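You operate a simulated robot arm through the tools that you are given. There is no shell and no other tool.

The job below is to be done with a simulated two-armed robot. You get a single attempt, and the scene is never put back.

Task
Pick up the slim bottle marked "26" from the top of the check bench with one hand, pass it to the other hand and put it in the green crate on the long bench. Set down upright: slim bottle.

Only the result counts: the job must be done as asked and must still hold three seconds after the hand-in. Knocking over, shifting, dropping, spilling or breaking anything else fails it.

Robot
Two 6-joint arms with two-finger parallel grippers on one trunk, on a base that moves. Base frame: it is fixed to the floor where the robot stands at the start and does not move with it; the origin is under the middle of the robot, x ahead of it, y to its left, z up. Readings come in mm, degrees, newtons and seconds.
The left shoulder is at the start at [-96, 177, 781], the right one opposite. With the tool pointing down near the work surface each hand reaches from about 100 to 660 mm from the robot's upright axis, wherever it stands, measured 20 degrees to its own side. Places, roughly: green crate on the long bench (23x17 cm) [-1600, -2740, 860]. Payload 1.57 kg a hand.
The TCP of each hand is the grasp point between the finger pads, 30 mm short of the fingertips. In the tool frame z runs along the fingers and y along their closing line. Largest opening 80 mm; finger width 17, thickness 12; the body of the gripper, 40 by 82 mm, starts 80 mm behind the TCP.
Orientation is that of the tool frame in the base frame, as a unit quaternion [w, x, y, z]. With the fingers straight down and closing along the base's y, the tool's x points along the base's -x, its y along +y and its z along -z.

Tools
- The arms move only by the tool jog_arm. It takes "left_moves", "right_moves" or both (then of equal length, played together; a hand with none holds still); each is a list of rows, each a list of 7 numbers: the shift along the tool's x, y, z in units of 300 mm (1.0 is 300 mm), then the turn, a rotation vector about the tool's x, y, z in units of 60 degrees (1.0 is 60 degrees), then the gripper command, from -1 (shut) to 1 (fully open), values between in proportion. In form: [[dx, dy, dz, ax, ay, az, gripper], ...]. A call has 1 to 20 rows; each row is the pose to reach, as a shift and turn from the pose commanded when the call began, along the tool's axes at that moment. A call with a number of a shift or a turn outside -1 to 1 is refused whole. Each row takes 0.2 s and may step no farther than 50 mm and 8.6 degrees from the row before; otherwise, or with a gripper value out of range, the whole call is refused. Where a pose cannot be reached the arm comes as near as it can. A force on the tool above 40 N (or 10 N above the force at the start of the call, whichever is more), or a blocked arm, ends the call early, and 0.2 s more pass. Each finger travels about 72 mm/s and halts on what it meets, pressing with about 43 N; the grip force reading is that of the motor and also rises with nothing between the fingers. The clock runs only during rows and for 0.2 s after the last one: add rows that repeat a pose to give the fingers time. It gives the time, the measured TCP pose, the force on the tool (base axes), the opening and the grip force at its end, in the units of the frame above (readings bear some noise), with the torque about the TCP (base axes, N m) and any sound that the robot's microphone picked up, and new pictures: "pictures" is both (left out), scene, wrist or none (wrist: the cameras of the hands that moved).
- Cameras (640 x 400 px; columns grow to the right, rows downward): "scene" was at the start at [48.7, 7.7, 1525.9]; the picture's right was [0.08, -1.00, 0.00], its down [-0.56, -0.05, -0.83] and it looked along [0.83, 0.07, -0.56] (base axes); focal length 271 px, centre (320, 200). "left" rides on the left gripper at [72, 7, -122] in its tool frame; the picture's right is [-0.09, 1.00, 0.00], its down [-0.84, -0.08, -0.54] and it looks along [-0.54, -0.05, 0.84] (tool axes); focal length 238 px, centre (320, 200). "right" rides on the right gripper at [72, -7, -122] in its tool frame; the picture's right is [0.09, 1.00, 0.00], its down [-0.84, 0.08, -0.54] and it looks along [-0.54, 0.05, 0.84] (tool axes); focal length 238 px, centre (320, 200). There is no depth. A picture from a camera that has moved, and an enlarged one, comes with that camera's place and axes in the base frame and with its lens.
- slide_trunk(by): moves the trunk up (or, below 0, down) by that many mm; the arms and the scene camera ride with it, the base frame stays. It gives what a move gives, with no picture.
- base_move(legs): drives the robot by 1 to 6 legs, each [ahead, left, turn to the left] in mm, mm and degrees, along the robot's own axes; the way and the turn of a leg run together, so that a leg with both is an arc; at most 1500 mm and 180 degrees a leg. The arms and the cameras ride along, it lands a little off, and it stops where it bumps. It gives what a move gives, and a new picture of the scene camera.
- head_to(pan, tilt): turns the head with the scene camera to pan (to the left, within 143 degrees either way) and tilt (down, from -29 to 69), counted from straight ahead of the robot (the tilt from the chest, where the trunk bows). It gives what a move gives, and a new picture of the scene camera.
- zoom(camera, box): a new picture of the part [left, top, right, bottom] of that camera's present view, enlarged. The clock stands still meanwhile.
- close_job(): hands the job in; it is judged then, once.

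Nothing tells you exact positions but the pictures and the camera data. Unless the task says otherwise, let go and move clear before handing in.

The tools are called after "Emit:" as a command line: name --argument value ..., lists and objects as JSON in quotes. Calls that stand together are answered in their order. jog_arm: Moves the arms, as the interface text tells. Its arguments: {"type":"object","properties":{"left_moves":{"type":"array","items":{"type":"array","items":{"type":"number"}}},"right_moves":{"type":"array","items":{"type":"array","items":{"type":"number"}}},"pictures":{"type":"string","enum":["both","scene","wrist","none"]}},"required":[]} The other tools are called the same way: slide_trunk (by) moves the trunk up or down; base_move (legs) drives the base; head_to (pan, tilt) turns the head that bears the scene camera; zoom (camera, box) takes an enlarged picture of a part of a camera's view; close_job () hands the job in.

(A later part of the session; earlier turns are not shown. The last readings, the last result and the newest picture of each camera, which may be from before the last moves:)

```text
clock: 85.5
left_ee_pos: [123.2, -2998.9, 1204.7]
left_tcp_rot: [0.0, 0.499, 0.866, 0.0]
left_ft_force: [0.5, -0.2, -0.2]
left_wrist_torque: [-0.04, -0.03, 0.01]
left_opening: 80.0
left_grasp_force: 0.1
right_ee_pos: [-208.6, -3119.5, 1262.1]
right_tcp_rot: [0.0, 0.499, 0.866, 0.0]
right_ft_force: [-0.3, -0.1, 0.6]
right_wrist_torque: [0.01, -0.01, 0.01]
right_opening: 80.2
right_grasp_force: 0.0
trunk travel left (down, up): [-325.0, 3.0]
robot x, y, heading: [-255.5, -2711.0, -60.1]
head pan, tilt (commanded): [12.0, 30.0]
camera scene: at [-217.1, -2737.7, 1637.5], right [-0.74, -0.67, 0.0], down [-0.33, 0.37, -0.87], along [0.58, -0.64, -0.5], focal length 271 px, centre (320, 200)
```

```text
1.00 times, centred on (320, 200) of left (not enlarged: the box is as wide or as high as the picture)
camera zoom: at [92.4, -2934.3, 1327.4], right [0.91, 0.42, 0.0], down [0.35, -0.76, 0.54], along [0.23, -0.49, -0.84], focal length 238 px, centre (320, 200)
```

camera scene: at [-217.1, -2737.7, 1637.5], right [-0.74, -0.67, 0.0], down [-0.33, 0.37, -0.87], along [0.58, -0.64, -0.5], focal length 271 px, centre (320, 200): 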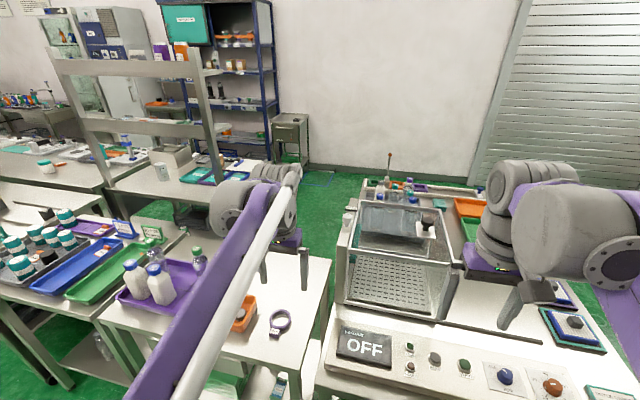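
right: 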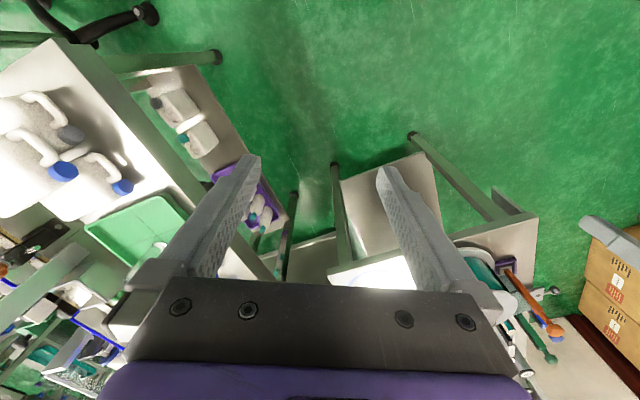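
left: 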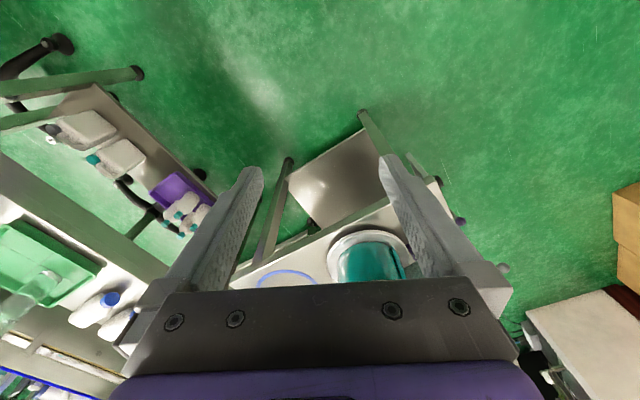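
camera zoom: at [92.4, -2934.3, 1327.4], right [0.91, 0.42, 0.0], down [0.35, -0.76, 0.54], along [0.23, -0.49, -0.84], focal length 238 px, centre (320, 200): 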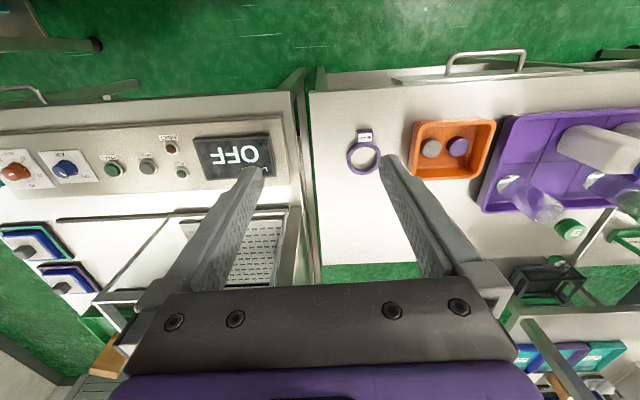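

Emit:
zoom --camera "scene" --box '[388, 177, 404, 187]'

Emit:
zoom --camera "scene" --box '[360, 165, 440, 215]'

```text
16.00 times, centred on (396, 182) of scene
camera zoom: at [-217.1, -2737.7, 1637.5], right [-0.74, -0.67, 0.0], down [-0.33, 0.37, -0.87], along [0.58, -0.64, -0.5], focal length 4340 px, centre (-896, 488)
```

zoom: 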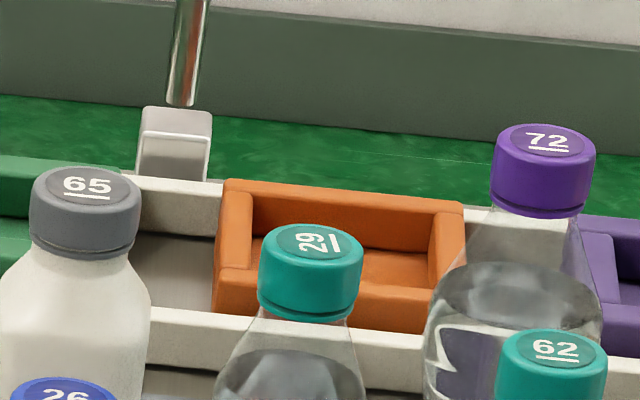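

```text
8.00 times, centred on (400, 190) of scene
camera zoom: at [-217.1, -2737.7, 1637.5], right [-0.74, -0.67, 0.0], down [-0.33, 0.37, -0.87], along [0.58, -0.64, -0.5], focal length 2170 px, centre (-320, 280)
```

zoom: 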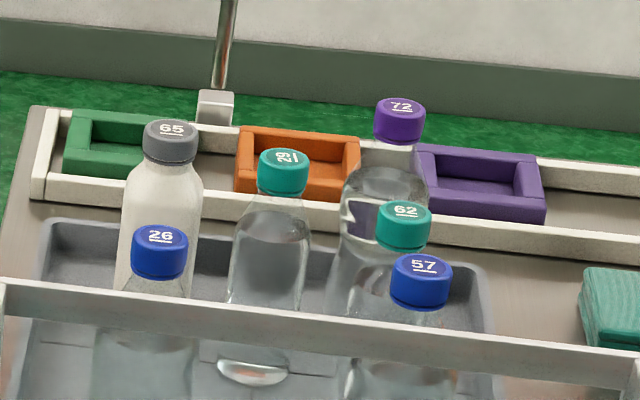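

Emit:
jog_arm --left_moves '[[-0.08, 0, -0.05, 0, -0.1, 0, 1], [-0.16, 0, -0.1, 0, -0.2, 0, 1], [-0.24, 0, -0.15, 0, -0.3, 0, 1], [-0.32, 0, -0.2, 0, -0.4, 0, 1], [-0.4, 0, -0.2, 0, -0.5, 0, 1], [-0.5, 0, -0.2, 0, -0.6, 0, 1]]' --pictures "wrist"

```text
clock: 86.9
left_ee_pos: [198.2, -3128.0, 1262.9]
left_tcp_rot: [0.268, 0.475, 0.823, -0.155]
left_ft_force: [0.4, 0.7, 0.9]
left_wrist_torque: [0.02, -0.02, 0.01]
left_opening: 79.7
left_grasp_force: 0.0
right_ee_pos: [-209.9, -3119.7, 1263.7]
right_tcp_rot: [-0.001, 0.5, 0.866, 0.0]
right_ft_force: [0.5, -0.1, -0.2]
right_wrist_torque: [0.0, 0.01, 0.0]
right_opening: 80.3
right_grasp_force: 0.1
trunk travel left (down, up): [-325.0, 3.0]
robot x, y, heading: [-259.2, -2709.0, -60.2]
head pan, tilt (commanded): [12.0, 30.0]
camera left: at [139.6, -3013.9, 1320.6], right [0.9, 0.43, 0.05], down [0.11, -0.35, 0.93], along [0.42, -0.83, -0.36], focal length 238 px, centre (320, 200)
```

left: 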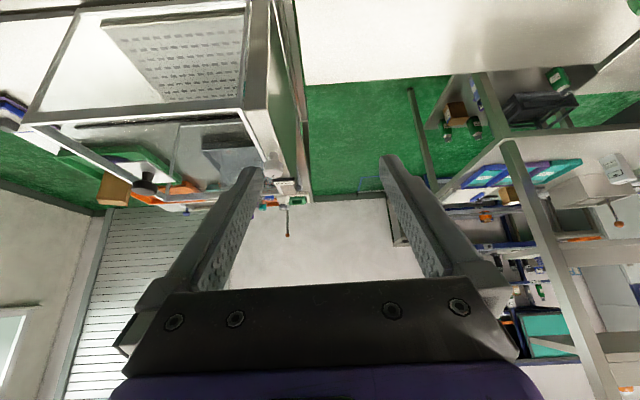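

Emit:
zoom --camera "left" --box '[200, 110, 320, 230]'

```text
3.33 times, centred on (260, 170) of left
camera zoom: at [139.6, -3013.9, 1320.6], right [0.9, 0.43, 0.05], down [0.11, -0.35, 0.93], along [0.42, -0.83, -0.36], focal length 794 px, centre (520, 300)
```

zoom: 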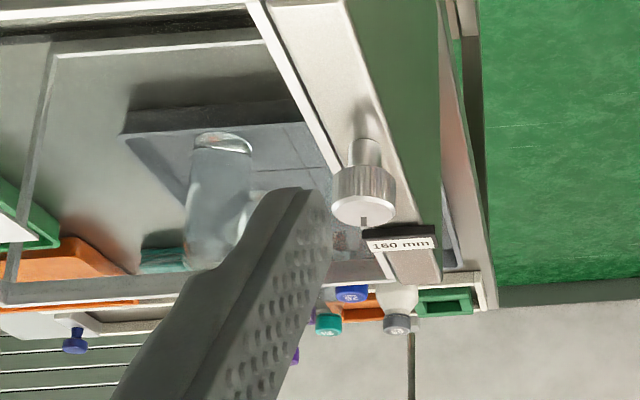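

Emit:
zoom --camera "left" --box '[255, 200, 275, 214]'

```text
16.00 times, centred on (265, 207) of left
camera zoom: at [139.6, -3013.9, 1320.6], right [0.9, 0.43, 0.05], down [0.11, -0.35, 0.93], along [0.42, -0.83, -0.36], focal length 3814 px, centre (1200, 88)
```

zoom: 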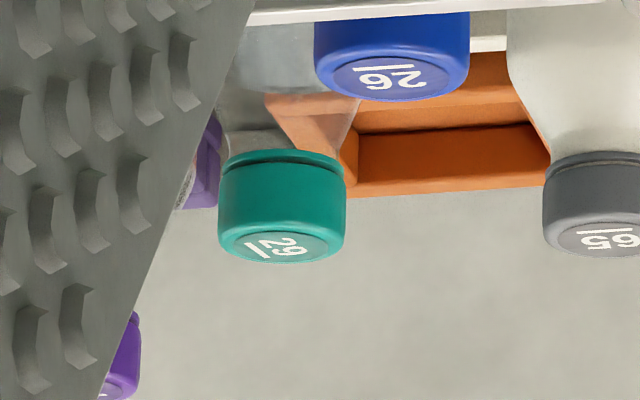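

Emit:
jog_arm --left_moves '[[-0.14, 0, -0.022, 0, 0.04, 0, 1], [-0.28, 0, -0.044, 0, 0.08, 0, 1], [-0.42, 0, -0.066, 0, 0.12, 0, 1], [-0.559, 0, -0.088, 0, 0.16, 0, 1]]' --pictures "wrist"

```text
clock: 87.9
left_ee_pos: [219.4, -3172.0, 1312.4]
left_tcp_rot: [0.199, 0.487, 0.843, -0.115]
left_ft_force: [-0.9, 0.2, 0.0]
left_wrist_torque: [0.01, 0.03, -0.01]
left_opening: 79.9
left_grasp_force: 0.1
left hand out of reach, approached as far as the arm can: row 3, 4
right_ee_pos: [-211.1, -3121.0, 1262.7]
right_tcp_rot: [-0.001, 0.5, 0.866, 0.0]
right_ft_force: [0.0, 0.2, -0.3]
right_wrist_torque: [0.02, -0.01, 0.01]
right_opening: 80.1
right_grasp_force: 0.0
trunk travel left (down, up): [-325.0, 3.0]
robot x, y, heading: [-252.7, -2706.7, -59.9]
head pan, tilt (commanded): [12.0, 30.0]
camera left: at [165.3, -3066.5, 1392.0], right [0.9, 0.43, 0.04], down [0.18, -0.48, 0.86], along [0.39, -0.77, -0.51], focal length 238 px, centre (320, 200)
```

left: 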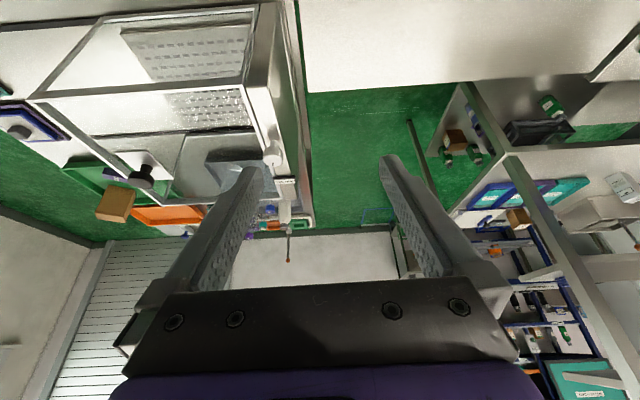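

Emit:
zoom --camera "left" --box '[255, 220, 279, 236]'

Emit:
zoom --camera "left" --box '[200, 150, 320, 260]'

```text
16.00 times, centred on (267, 228) of left
camera zoom: at [165.3, -3066.5, 1392.0], right [0.9, 0.43, 0.04], down [0.18, -0.48, 0.86], along [0.39, -0.77, -0.51], focal length 3814 px, centre (1168, -248)
```

zoom: 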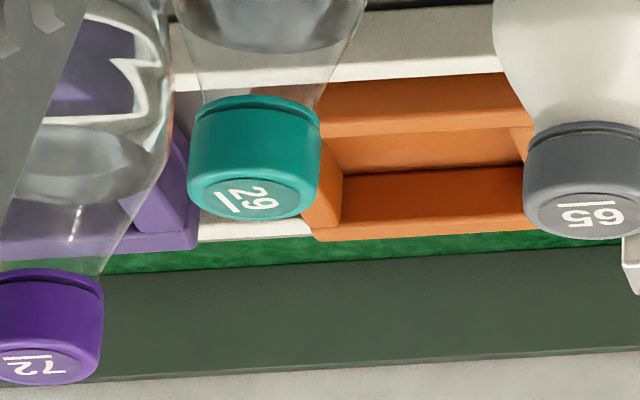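

```text
3.64 times, centred on (260, 205) of left
camera zoom: at [165.3, -3066.5, 1392.0], right [0.9, 0.43, 0.04], down [0.18, -0.48, 0.86], along [0.39, -0.77, -0.51], focal length 867 px, centre (538, 182)
```

zoom: 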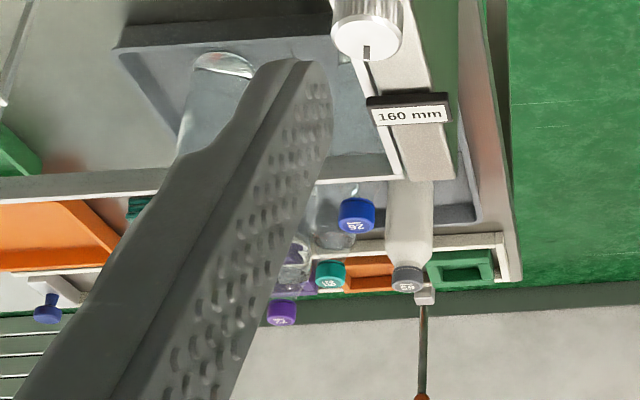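

The teal cap appears to read 29, so bottle numbers within that tray are unique, and that tray lies about 0.84 m deep behind the glass hood. Before deciding I'll retract the arm and look at the inspection bench at the far end of the room.

Emit:
jog_arm --left_moves '[[0.13, 0, -0.01, 0, 0.063, 0, 1], [0.26, 0, -0.02, 0, 0.126, 0, 1], [0.39, 0, -0.03, 0, 0.189, 0, 1], [0.52, 0, -0.04, 0, 0.252, 0, 1], [0.65, 0, -0.05, 0, 0.315, 0, 1], [0.78, 0, -0.06, 0, 0.378, 0, 1], [0.895, 0, -0.072, 0, 0.44, 0, 1]]' --pictures "none"

Emit:
base_move --legs '[[-250, 0, 0], [0, 550, 0]]'

Emit:
head_to --pan 70 --tilt 15

```text
clock: 89.5
left_ee_pos: [170.7, -3076.1, 1283.1]
left_tcp_rot: [0.004, 0.5, 0.866, -0.003]
left_ft_force: [-0.5, 0.1, 0.6]
left_wrist_torque: [0.03, 0.0, 0.03]
left_opening: 80.1
left_grasp_force: 0.0
left hand out of reach, approached as far as the arm can: row 1, 2, 3, 4, 5, 6, 7
right_ee_pos: [-208.9, -3120.2, 1263.4]
right_tcp_rot: [0.0, 0.501, 0.866, 0.0]
right_ft_force: [-0.7, -0.9, 0.9]
right_wrist_torque: [0.0, 0.01, -0.01]
right_opening: 80.0
right_grasp_force: 0.1
trunk travel left (down, up): [-325.0, 3.0]
robot x, y, heading: [-255.7, -2709.7, -60.1]
head pan, tilt (commanded): [12.0, 30.0]
```

```text
clock: 96.2
left_ee_pos: [520.7, -2595.9, 1285.2]
left_tcp_rot: [0.006, 0.505, 0.863, -0.004]
left_ft_force: [-0.2, 1.0, 0.2]
left_wrist_torque: [-0.03, -0.04, 0.0]
left_opening: 80.0
left_grasp_force: 0.0
right_ee_pos: [138.7, -2635.7, 1264.0]
right_tcp_rot: [-0.001, 0.504, 0.863, 0.0]
right_ft_force: [0.3, -0.7, 0.5]
right_wrist_torque: [0.0, 0.0, 0.01]
right_opening: 80.0
right_grasp_force: 0.0
trunk travel left (down, up): [-325.0, 3.0]
robot x, y, heading: [97.6, -2223.6, -60.3]
head pan, tilt (commanded): [12.0, 30.0]
camera scene: at [135.8, -2253.7, 1637.5], right [-0.75, -0.66, 0.0], down [-0.33, 0.37, -0.87], along [0.57, -0.65, -0.5], focal length 271 px, centre (320, 200)
```

scene: 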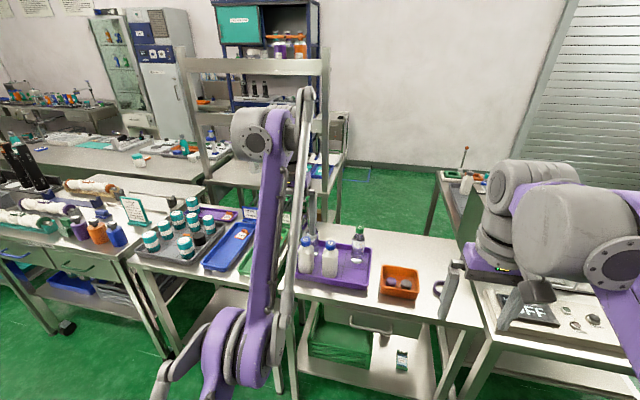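

```text
clock: 97.5
left_ee_pos: [519.5, -2594.8, 1284.5]
left_tcp_rot: [0.006, 0.505, 0.863, -0.003]
left_ft_force: [0.0, -0.7, -0.9]
left_wrist_torque: [-0.02, 0.0, 0.0]
left_opening: 80.3
left_grasp_force: 0.0
right_ee_pos: [139.4, -2634.9, 1263.8]
right_tcp_rot: [0.0, 0.505, 0.863, 0.0]
right_ft_force: [-0.4, 0.2, -0.5]
right_wrist_torque: [0.06, 0.03, 0.01]
right_opening: 80.1
right_grasp_force: 0.2
trunk travel left (down, up): [-325.0, 3.0]
robot x, y, heading: [99.8, -2224.9, -60.5]
head pan, tilt (commanded): [70.0, 15.0]
camera scene: at [168.1, -2170.6, 1661.7], right [0.16, -0.99, 0.0], down [-0.26, -0.04, -0.97], along [0.95, 0.16, -0.26], focal length 271 px, centre (320, 200)
```

scene: 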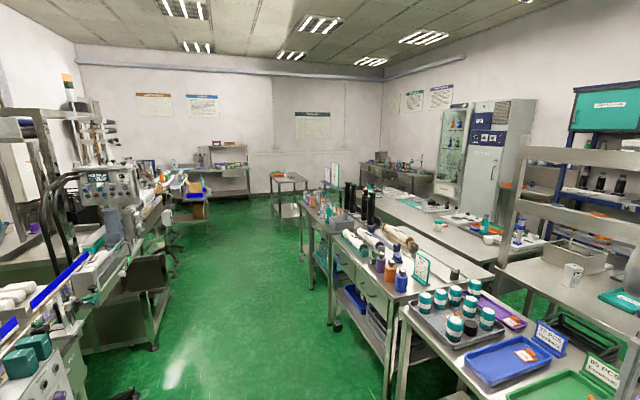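

Emit:
base_move --legs '[[-100, 0, 83], [1450, 100, 0]]'

Emit:
head_to --pan -20 --tilt 15

Emit:
zoom --camera "scene" --box '[200, 100, 360, 200]'

Emit:
zoom --camera "scene" --box '[340, 100, 500, 200]'

```text
clock: 108.3
left_ee_pos: [1750.5, -1189.4, 1285.8]
left_tcp_rot: [0.006, -0.189, 0.982, 0.001]
left_ft_force: [-0.6, 0.4, 0.1]
left_wrist_torque: [0.01, -0.03, -0.01]
left_opening: 79.9
left_grasp_force: 0.0
right_ee_pos: [1739.9, -1571.6, 1263.9]
right_tcp_rot: [0.001, -0.189, 0.982, 0.0]
right_ft_force: [-0.8, -0.4, 0.3]
right_wrist_torque: [-0.03, -0.02, 0.01]
right_opening: 80.0
right_grasp_force: 0.2
trunk travel left (down, up): [-325.0, 3.0]
robot x, y, heading: [1328.5, -1558.3, 21.9]
head pan, tilt (commanded): [70.0, 15.0]
camera scene: at [1283.2, -1481.3, 1661.7], right [1.0, 0.03, 0.0], down [0.01, -0.26, -0.97], along [-0.03, 0.97, -0.26], focal length 271 px, centre (320, 200)
```

scene: 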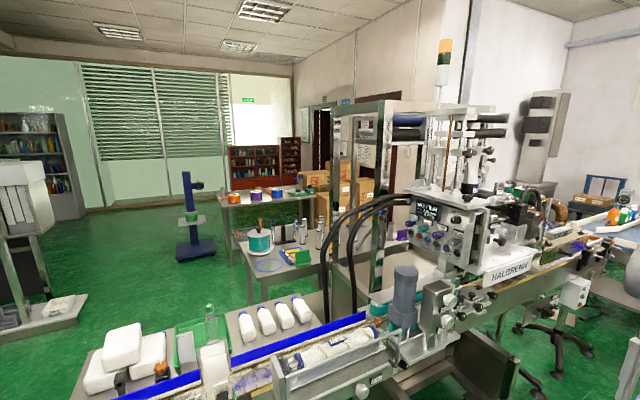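

```text
clock: 109.9
left_ee_pos: [1750.6, -1189.5, 1284.7]
left_tcp_rot: [0.006, -0.19, 0.982, 0.001]
left_ft_force: [0.2, 0.2, 0.5]
left_wrist_torque: [0.04, 0.01, -0.01]
left_opening: 79.9
left_grasp_force: 0.1
right_ee_pos: [1739.4, -1570.1, 1263.8]
right_tcp_rot: [0.0, -0.189, 0.982, 0.0]
right_ft_force: [-0.4, -0.1, -0.4]
right_wrist_torque: [0.01, 0.04, 0.01]
right_opening: 79.8
right_grasp_force: 0.0
trunk travel left (down, up): [-325.0, 3.0]
robot x, y, heading: [1325.7, -1557.6, 22.0]
head pan, tilt (commanded): [-20.0, 15.0]
camera scene: at [1379.8, -1571.5, 1661.7], right [0.03, -1.0, 0.0], down [-0.26, -0.01, -0.97], along [0.97, 0.03, -0.26], focal length 271 px, centre (320, 200)
```

scene: 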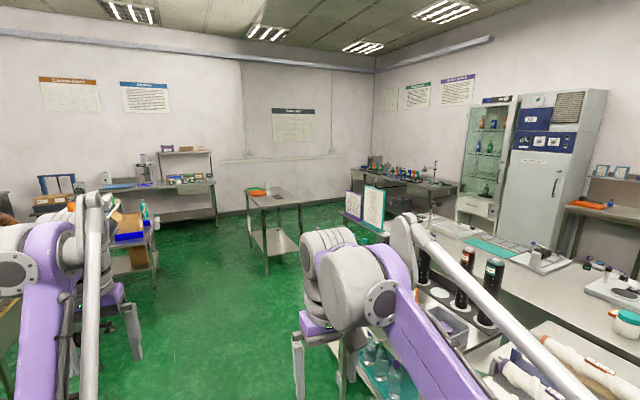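

```text
4.00 times, centred on (280, 150) of scene
camera zoom: at [1379.8, -1571.5, 1661.7], right [0.03, -1.0, 0.0], down [-0.26, -0.01, -0.97], along [0.97, 0.03, -0.26], focal length 1085 px, centre (480, 400)
```

zoom: 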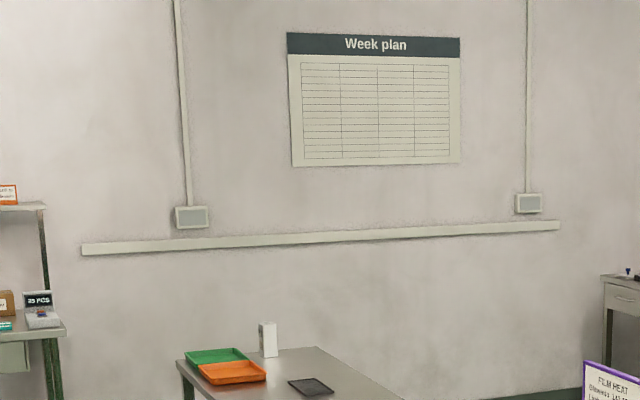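

```text
4.00 times, centred on (420, 150) of scene
camera zoom: at [1379.8, -1571.5, 1661.7], right [0.03, -1.0, 0.0], down [-0.26, -0.01, -0.97], along [0.97, 0.03, -0.26], focal length 1085 px, centre (-80, 400)
```

zoom: 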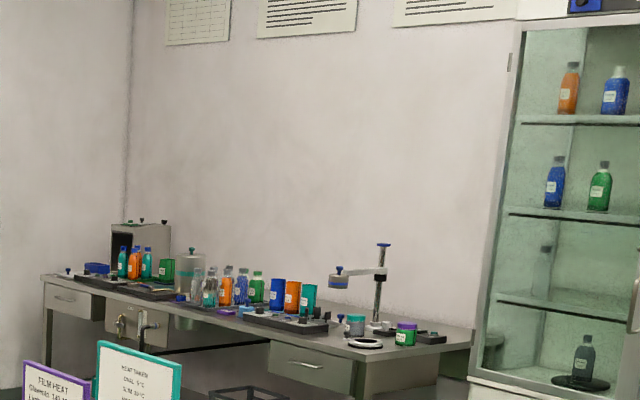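

Emit:
zoom --camera "scene" --box '[362, 150, 442, 200]'

Emit:
zoom --camera "scene" --box '[376, 158, 416, 183]'

Emit:
zoom --camera "scene" --box '[340, 320, 420, 400]'

Emit:
base_move --legs '[[800, 150, 0]]'

Emit:
head_to --pan -40 --tilt 25

```text
8.00 times, centred on (402, 175) of scene
camera zoom: at [1379.8, -1571.5, 1661.7], right [0.03, -1.0, 0.0], down [-0.26, -0.01, -0.97], along [0.97, 0.03, -0.26], focal length 2170 px, centre (-336, 400)
```

zoom: 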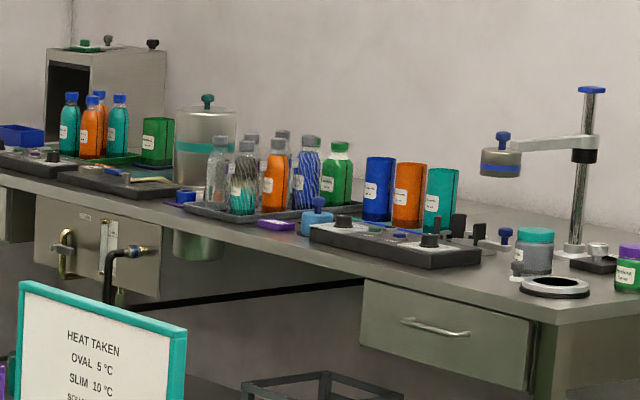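

```text
16.00 times, centred on (396, 170) of scene
camera zoom: at [1379.8, -1571.5, 1661.7], right [0.03, -1.0, 0.0], down [-0.26, -0.01, -0.97], along [0.97, 0.03, -0.26], focal length 4340 px, centre (-896, 672)
```

zoom: 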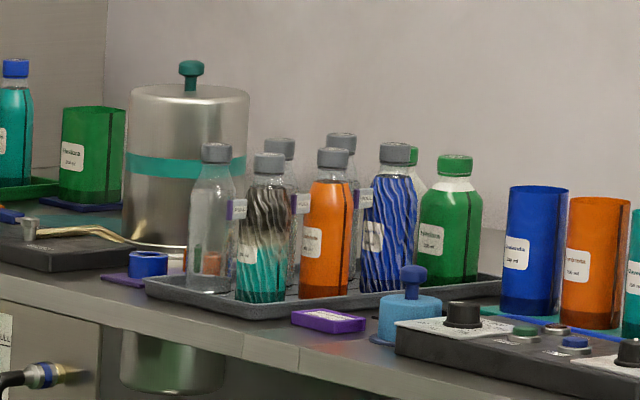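

```text
5.00 times, centred on (380, 360) of scene
camera zoom: at [1379.8, -1571.5, 1661.7], right [0.03, -1.0, 0.0], down [-0.26, -0.01, -0.97], along [0.97, 0.03, -0.26], focal length 1356 px, centre (20, -600)
```

zoom: 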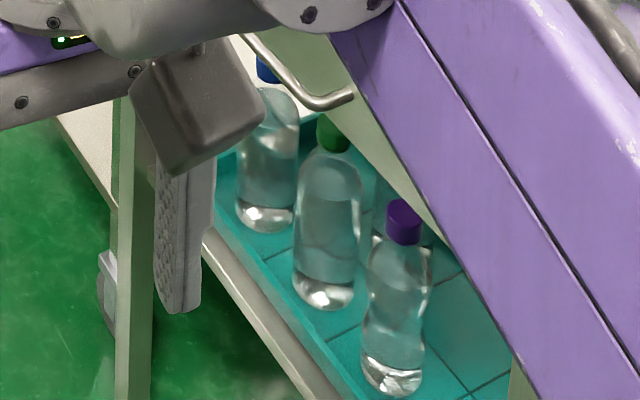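

```text
clock: 114.3
left_ee_pos: [2442.3, -757.7, 1284.8]
left_tcp_rot: [0.007, -0.186, 0.983, 0.001]
left_ft_force: [-0.1, -0.6, -0.1]
left_wrist_torque: [-0.02, -0.01, -0.03]
left_opening: 80.2
left_grasp_force: 0.1
right_ee_pos: [2428.0, -1140.7, 1264.0]
right_tcp_rot: [-0.001, -0.186, 0.983, 0.0]
right_ft_force: [-0.4, 0.3, 1.3]
right_wrist_torque: [0.03, -0.04, -0.03]
right_opening: 79.9
right_grasp_force: 0.1
trunk travel left (down, up): [-325.0, 3.0]
robot x, y, heading: [2020.6, -1123.1, 21.5]
head pan, tilt (commanded): [-20.0, 15.0]
camera scene: at [2069.0, -1137.6, 1661.7], right [0.02, -1.0, 0.0], down [-0.26, -0.01, -0.97], along [0.97, 0.02, -0.26], focal length 271 px, centre (320, 200)
```

scene: 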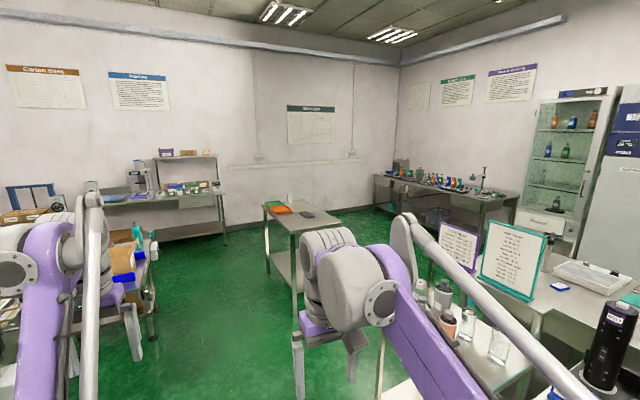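

```text
clock: 115.1
left_ee_pos: [2443.1, -757.0, 1284.2]
left_tcp_rot: [0.006, -0.186, 0.983, 0.001]
left_ft_force: [0.8, 0.0, 0.2]
left_wrist_torque: [0.0, 0.0, 0.01]
left_opening: 80.1
left_grasp_force: 0.1
right_ee_pos: [2429.6, -1141.4, 1263.6]
right_tcp_rot: [0.0, -0.186, 0.983, 0.0]
right_ft_force: [-0.3, 0.4, 0.4]
right_wrist_torque: [0.0, 0.02, -0.01]
right_opening: 80.2
right_grasp_force: 0.0
trunk travel left (down, up): [-325.0, 3.0]
robot x, y, heading: [2016.2, -1124.6, 21.5]
head pan, tilt (commanded): [-40.0, 25.0]
camera scene: at [2063.3, -1169.1, 1645.5], right [-0.32, -0.95, 0.0], down [-0.4, 0.13, -0.91], along [0.86, -0.29, -0.42], focal length 271 px, centre (320, 200)
```

scene: 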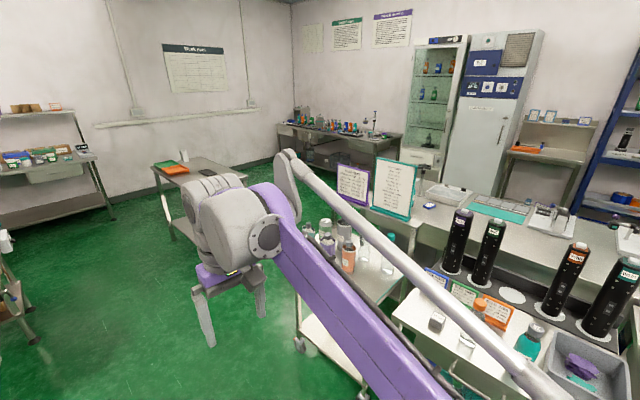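

Emit:
zoom --camera "scene" --box '[285, 105, 335, 145]'

Emit:
zoom --camera "scene" --box '[325, 105, 385, 145]'

Emit:
zoom --camera "scene" --box '[290, 200, 410, 290]'

Emit:
zoom --camera "scene" --box '[330, 150, 420, 225]'

Emit:
zoom --camera "scene" --box '[400, 170, 640, 330]'

```text
10.00 times, centred on (310, 125) of scene
camera zoom: at [2063.3, -1169.1, 1645.5], right [-0.32, -0.95, 0.0], down [-0.4, 0.13, -0.91], along [0.86, -0.29, -0.42], focal length 2712 px, centre (420, 950)
```

zoom: 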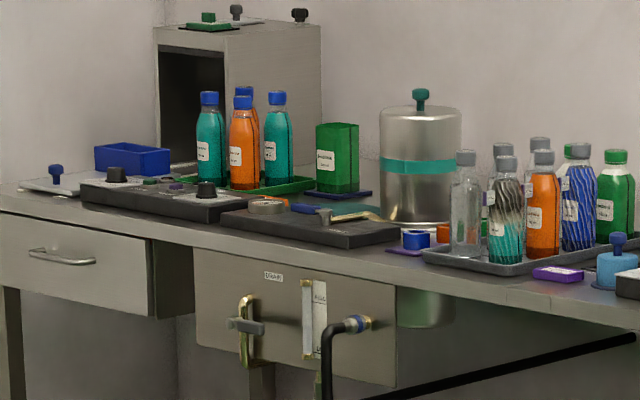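

```text
10.00 times, centred on (355, 125) of scene
camera zoom: at [2063.3, -1169.1, 1645.5], right [-0.32, -0.95, 0.0], down [-0.4, 0.13, -0.91], along [0.86, -0.29, -0.42], focal length 2712 px, centre (-30, 950)
```

zoom: 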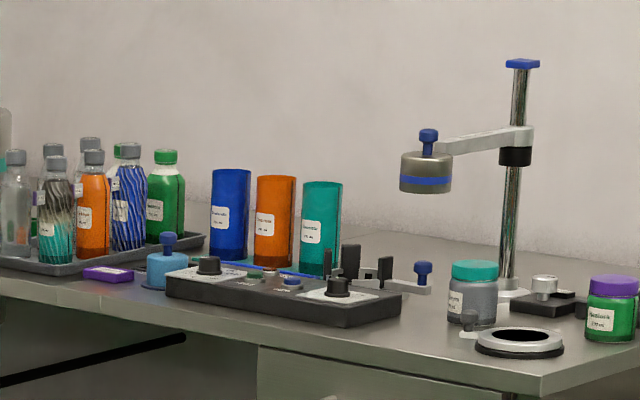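

```text
4.44 times, centred on (350, 245) of scene
camera zoom: at [2063.3, -1169.1, 1645.5], right [-0.32, -0.95, 0.0], down [-0.4, 0.13, -0.91], along [0.86, -0.29, -0.42], focal length 1206 px, centre (187, 0)
```

zoom: 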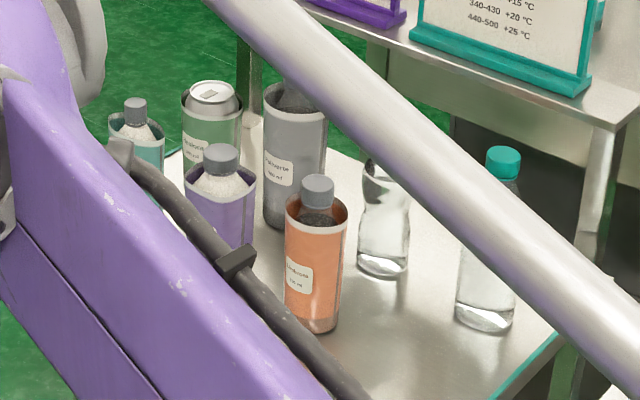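

```text
5.33 times, centred on (375, 188) of scene
camera zoom: at [2063.3, -1169.1, 1645.5], right [-0.32, -0.95, 0.0], down [-0.4, 0.13, -0.91], along [0.86, -0.29, -0.42], focal length 1447 px, centre (27, 267)
```

zoom: 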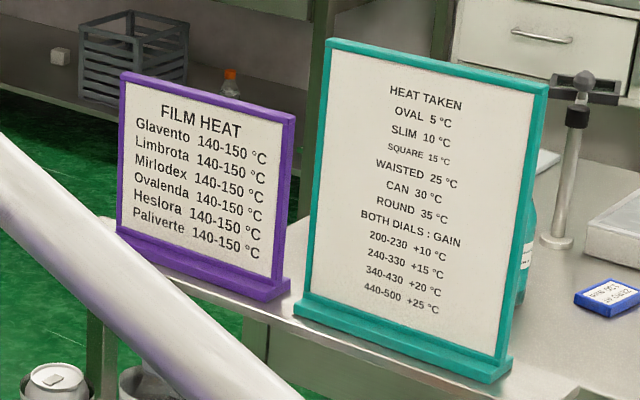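

```text
2.50 times, centred on (520, 250) of scene
camera zoom: at [2063.3, -1169.1, 1645.5], right [-0.32, -0.95, 0.0], down [-0.4, 0.13, -0.91], along [0.86, -0.29, -0.42], focal length 678 px, centre (-180, 75)
```

zoom: 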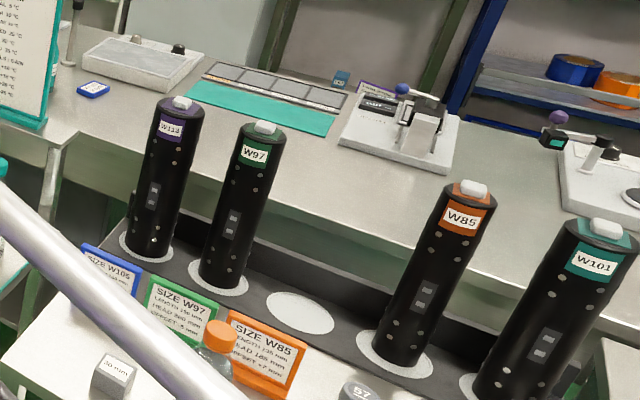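

The front bench here also has bottles with numbered caps; one reads "57". I'll zoom in on those.

Emit:
zoom --camera "scene" --box '[420, 290, 560, 400]'

Emit:
head_to --pan -55 --tilt 40

```text
3.64 times, centred on (490, 345) of scene
camera zoom: at [2063.3, -1169.1, 1645.5], right [-0.32, -0.95, 0.0], down [-0.4, 0.13, -0.91], along [0.86, -0.29, -0.42], focal length 986 px, centre (-298, -327)
```

zoom: 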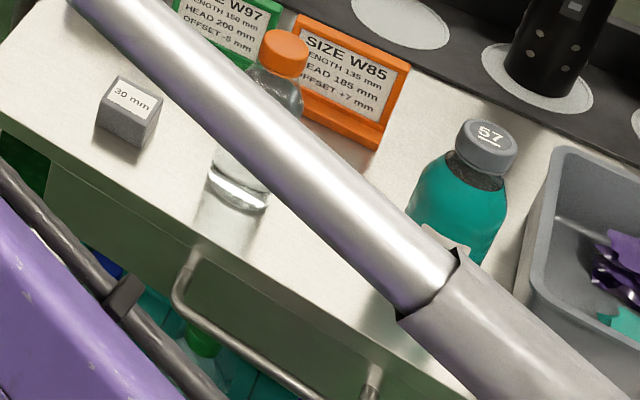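

```text
clock: 115.9
left_ee_pos: [2442.7, -757.7, 1284.0]
left_tcp_rot: [0.007, -0.186, 0.982, 0.001]
left_ft_force: [0.4, -0.6, -0.2]
left_wrist_torque: [-0.02, 0.0, 0.0]
left_opening: 79.9
left_grasp_force: 0.1
right_ee_pos: [2429.4, -1139.6, 1263.8]
right_tcp_rot: [0.0, -0.186, 0.983, 0.001]
right_ft_force: [0.6, -0.2, -0.3]
right_wrist_torque: [-0.01, -0.02, 0.0]
right_opening: 79.9
right_grasp_force: 0.0
trunk travel left (down, up): [-325.0, 3.0]
robot x, y, heading: [2015.6, -1121.0, 21.7]
head pan, tilt (commanded): [-55.0, 40.0]
camera scene: at [2046.8, -1186.8, 1622.2], right [-0.55, -0.83, 0.0], down [-0.54, 0.36, -0.77], along [0.64, -0.42, -0.64], focal length 271 px, centre (320, 200)
```

scene: 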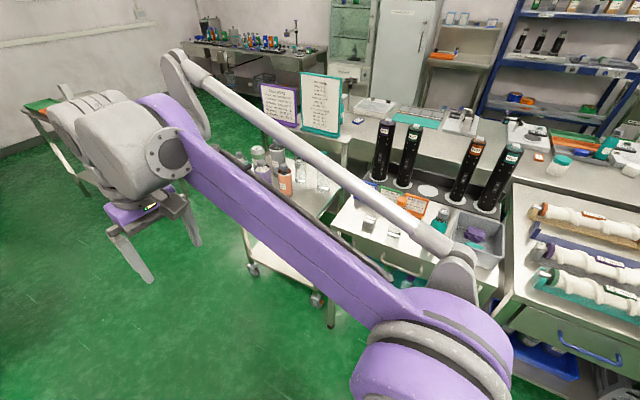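

Decoy numbers are spread about, so I'll turn to face the front row and inspect each bench from here.

Emit:
base_move --legs '[[0, 0, -88]]'

Emit:
head_to --pan 0 --tilt 35

Emit:
zoom --camera "scene" --box '[200, 120, 440, 280]'

```text
clock: 120.1
left_ee_pos: [2388.1, -1545.1, 1284.3]
left_tcp_rot: [0.005, 0.557, 0.83, -0.004]
left_ft_force: [0.5, 0.2, 0.1]
left_wrist_torque: [0.01, 0.0, 0.03]
left_opening: 80.2
left_grasp_force: 0.1
right_ee_pos: [2007.4, -1536.9, 1263.9]
right_tcp_rot: [0.0, 0.557, 0.83, -0.001]
right_ft_force: [-0.6, 0.2, 0.0]
right_wrist_torque: [0.01, -0.01, 0.0]
right_opening: 80.0
right_grasp_force: 0.1
trunk travel left (down, up): [-325.0, 3.0]
robot x, y, heading: [2016.7, -1127.2, -67.7]
head pan, tilt (commanded): [-55.0, 40.0]
camera scene: at [1954.0, -1155.1, 1622.2], right [-0.84, 0.54, 0.0], down [0.35, 0.54, -0.77], along [-0.42, -0.64, -0.64], focal length 271 px, centre (320, 200)
```

scene: 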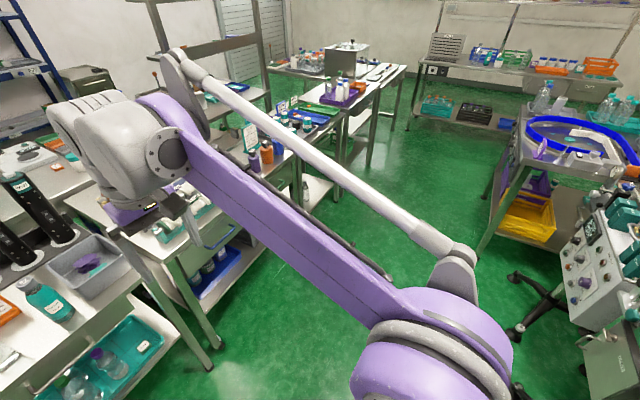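

```text
clock: 121.3
left_ee_pos: [2388.1, -1546.4, 1285.3]
left_tcp_rot: [0.006, 0.559, 0.829, -0.003]
left_ft_force: [0.1, 0.3, -0.3]
left_wrist_torque: [0.0, -0.01, 0.0]
left_opening: 80.1
left_grasp_force: 0.0
right_ee_pos: [2007.3, -1537.2, 1263.7]
right_tcp_rot: [0.0, 0.557, 0.83, 0.0]
right_ft_force: [-0.6, 0.1, 0.3]
right_wrist_torque: [0.0, 0.04, 0.03]
right_opening: 80.1
right_grasp_force: 0.0
trunk travel left (down, up): [-325.0, 3.0]
robot x, y, heading: [2019.5, -1123.5, -67.7]
head pan, tilt (commanded): [0.0, 35.0]
camera scene: at [2033.2, -1165.2, 1629.7], right [-0.93, -0.38, 0.0], down [-0.22, 0.53, -0.82], along [0.31, -0.76, -0.57], focal length 271 px, centre (320, 200)
```

scene: 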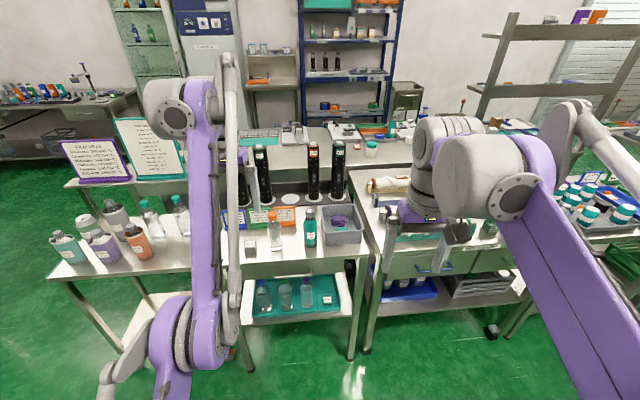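

```text
2.50 times, centred on (320, 200) of scene
camera zoom: at [2033.2, -1165.2, 1629.7], right [-0.93, -0.38, 0.0], down [-0.22, 0.53, -0.82], along [0.31, -0.76, -0.57], focal length 678 px, centre (320, 200)
```

zoom: 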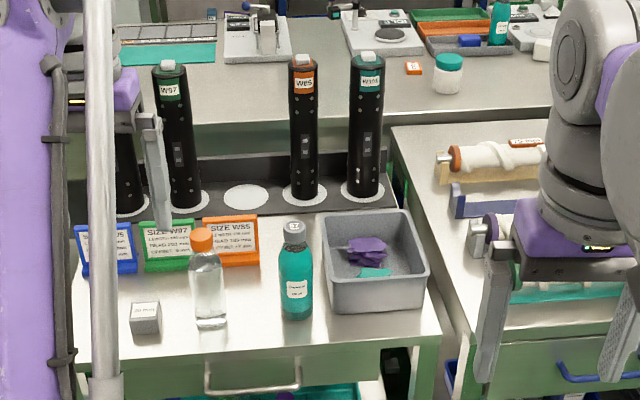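

Emit:
zoom --camera "scene" --box '[290, 195, 330, 255]'

Emit:
zoom --camera "scene" --box '[40, 190, 200, 280]'

Emit:
zoom --camera "scene" --box '[240, 265, 350, 325]'

Emit:
zoom --camera "scene" --box '[330, 100, 450, 180]'

```text
6.67 times, centred on (310, 225) of scene
camera zoom: at [2033.2, -1165.2, 1629.7], right [-0.93, -0.38, 0.0], down [-0.22, 0.53, -0.82], along [0.31, -0.76, -0.57], focal length 1808 px, centre (387, 33)
```

zoom: 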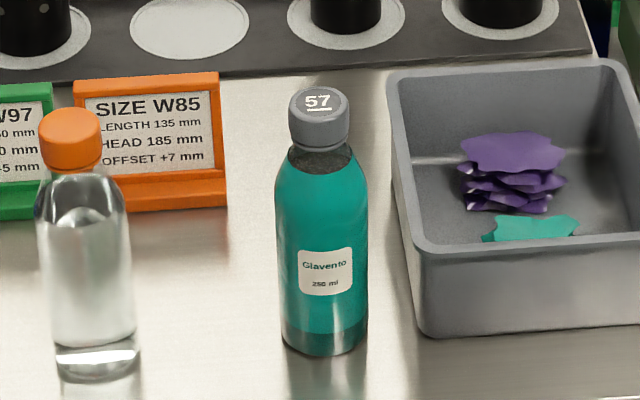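

```text
4.00 times, centred on (120, 235) of scene
camera zoom: at [2033.2, -1165.2, 1629.7], right [-0.93, -0.38, 0.0], down [-0.22, 0.53, -0.82], along [0.31, -0.76, -0.57], focal length 1085 px, centre (1120, 60)
```

zoom: 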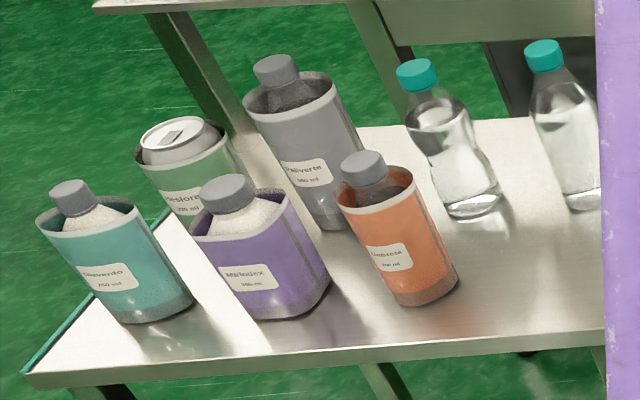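

```text
5.82 times, centred on (295, 295) of scene
camera zoom: at [2033.2, -1165.2, 1629.7], right [-0.93, -0.38, 0.0], down [-0.22, 0.53, -0.82], along [0.31, -0.76, -0.57], focal length 1578 px, centre (466, -353)
```

zoom: 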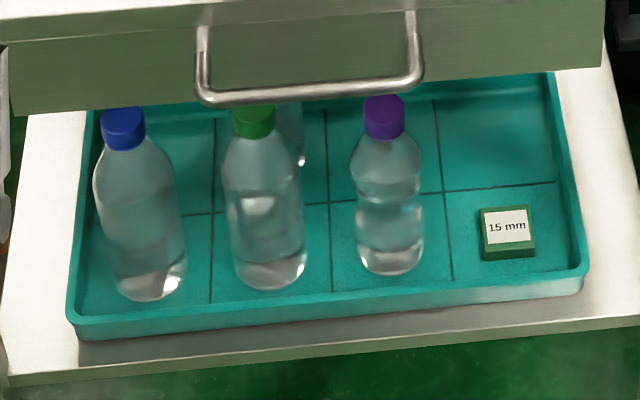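

```text
5.00 times, centred on (390, 140) of scene
camera zoom: at [2033.2, -1165.2, 1629.7], right [-0.93, -0.38, 0.0], down [-0.22, 0.53, -0.82], along [0.31, -0.76, -0.57], focal length 1356 px, centre (-30, 500)
```

zoom: 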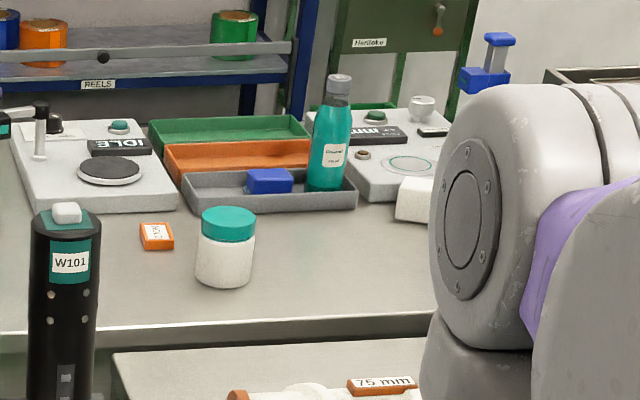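

Emit:
zoom --camera "scene" --box '[384, 114, 408, 130]'

Emit:
head_to --pan -30 --tilt 25

Emit:
zoom --camera "scene" --box '[100, 100, 340, 260]'

Emit:
head_to --pan -62 --tilt 25

Emit:
zoom --camera "scene" --box '[100, 60, 340, 220]'

```text
16.00 times, centred on (396, 122) of scene
camera zoom: at [2033.2, -1165.2, 1629.7], right [-0.93, -0.38, 0.0], down [-0.22, 0.53, -0.82], along [0.31, -0.76, -0.57], focal length 4340 px, centre (-896, 1448)
```

zoom: 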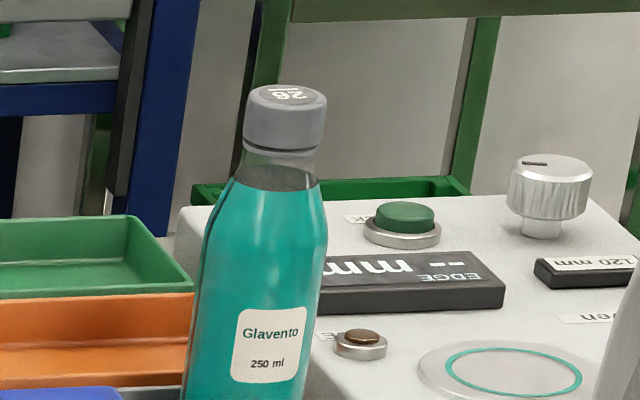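

```text
clock: 122.3
left_ee_pos: [2389.4, -1546.4, 1284.2]
left_tcp_rot: [0.005, 0.558, 0.83, -0.003]
left_ft_force: [0.7, -0.3, 0.7]
left_wrist_torque: [0.0, -0.01, 0.0]
left_opening: 79.9
left_grasp_force: 0.1
right_ee_pos: [2006.1, -1538.3, 1264.2]
right_tcp_rot: [0.0, 0.559, 0.829, 0.0]
right_ft_force: [0.2, -0.6, 0.9]
right_wrist_torque: [-0.03, 0.02, 0.02]
right_opening: 80.0
right_grasp_force: 0.0
trunk travel left (down, up): [-325.0, 3.0]
robot x, y, heading: [2016.7, -1124.8, -67.9]
head pan, tilt (commanded): [-30.0, 25.0]
camera scene: at [1987.6, -1175.0, 1645.5], right [-0.99, 0.14, 0.0], down [0.06, 0.42, -0.91], along [-0.12, -0.9, -0.42], focal length 271 px, centre (320, 200)
```

scene: 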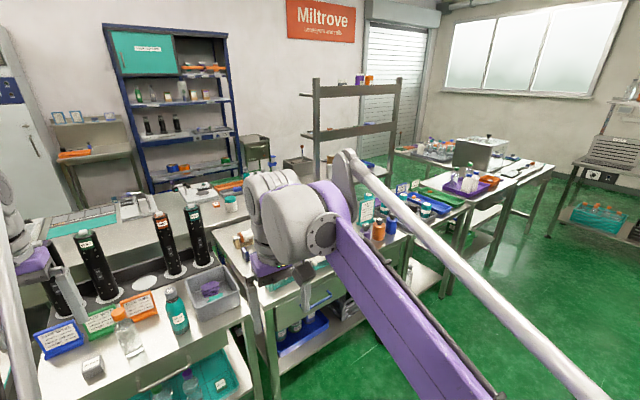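

```text
2.50 times, centred on (220, 180) of scene
camera zoom: at [1987.6, -1175.0, 1645.5], right [-0.99, 0.14, 0.0], down [0.06, 0.42, -0.91], along [-0.12, -0.9, -0.42], focal length 678 px, centre (570, 250)
```

zoom: 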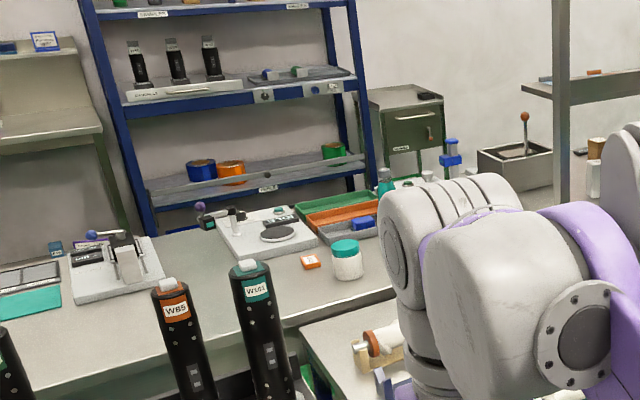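

```text
clock: 123.2
left_ee_pos: [2388.3, -1546.0, 1285.3]
left_tcp_rot: [0.005, 0.558, 0.83, -0.004]
left_ft_force: [-0.2, 0.0, -0.1]
left_wrist_torque: [0.05, -0.03, 0.02]
left_opening: 80.0
left_grasp_force: 0.1
right_ee_pos: [2005.8, -1536.4, 1264.6]
right_tcp_rot: [-0.001, 0.558, 0.83, -0.001]
right_ft_force: [-0.5, -0.1, -0.3]
right_wrist_torque: [0.0, 0.02, -0.03]
right_opening: 79.8
right_grasp_force: 0.0
trunk travel left (down, up): [-325.0, 3.0]
robot x, y, heading: [2015.6, -1126.8, -67.9]
head pan, tilt (commanded): [-62.0, 25.0]
camera scene: at [1941.1, -1154.5, 1645.5], right [-0.77, 0.64, 0.0], down [0.27, 0.32, -0.91], along [-0.58, -0.7, -0.42], focal length 271 px, centre (320, 200)
```

scene: 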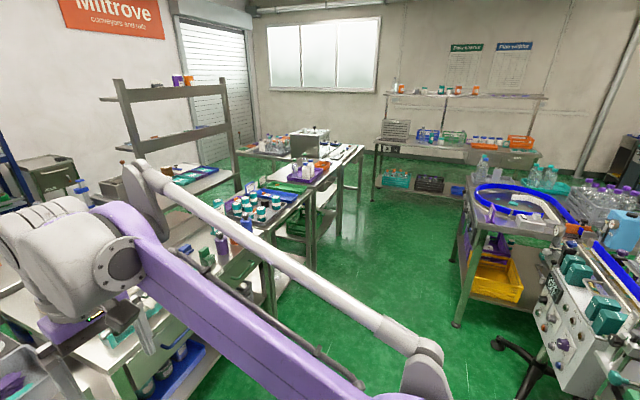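

```text
2.50 times, centred on (220, 140) of scene
camera zoom: at [1941.1, -1154.5, 1645.5], right [-0.77, 0.64, 0.0], down [0.27, 0.32, -0.91], along [-0.58, -0.7, -0.42], focal length 678 px, centre (570, 350)
```

zoom: 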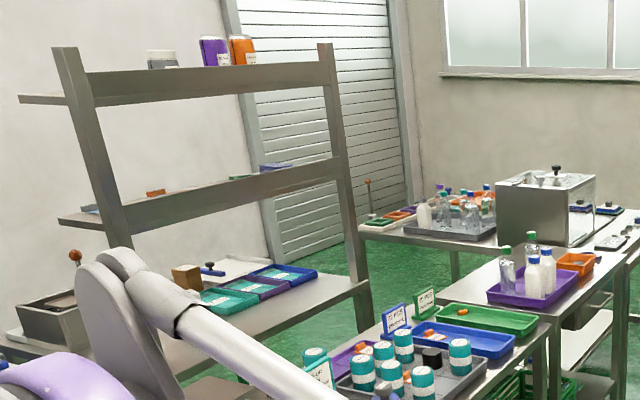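

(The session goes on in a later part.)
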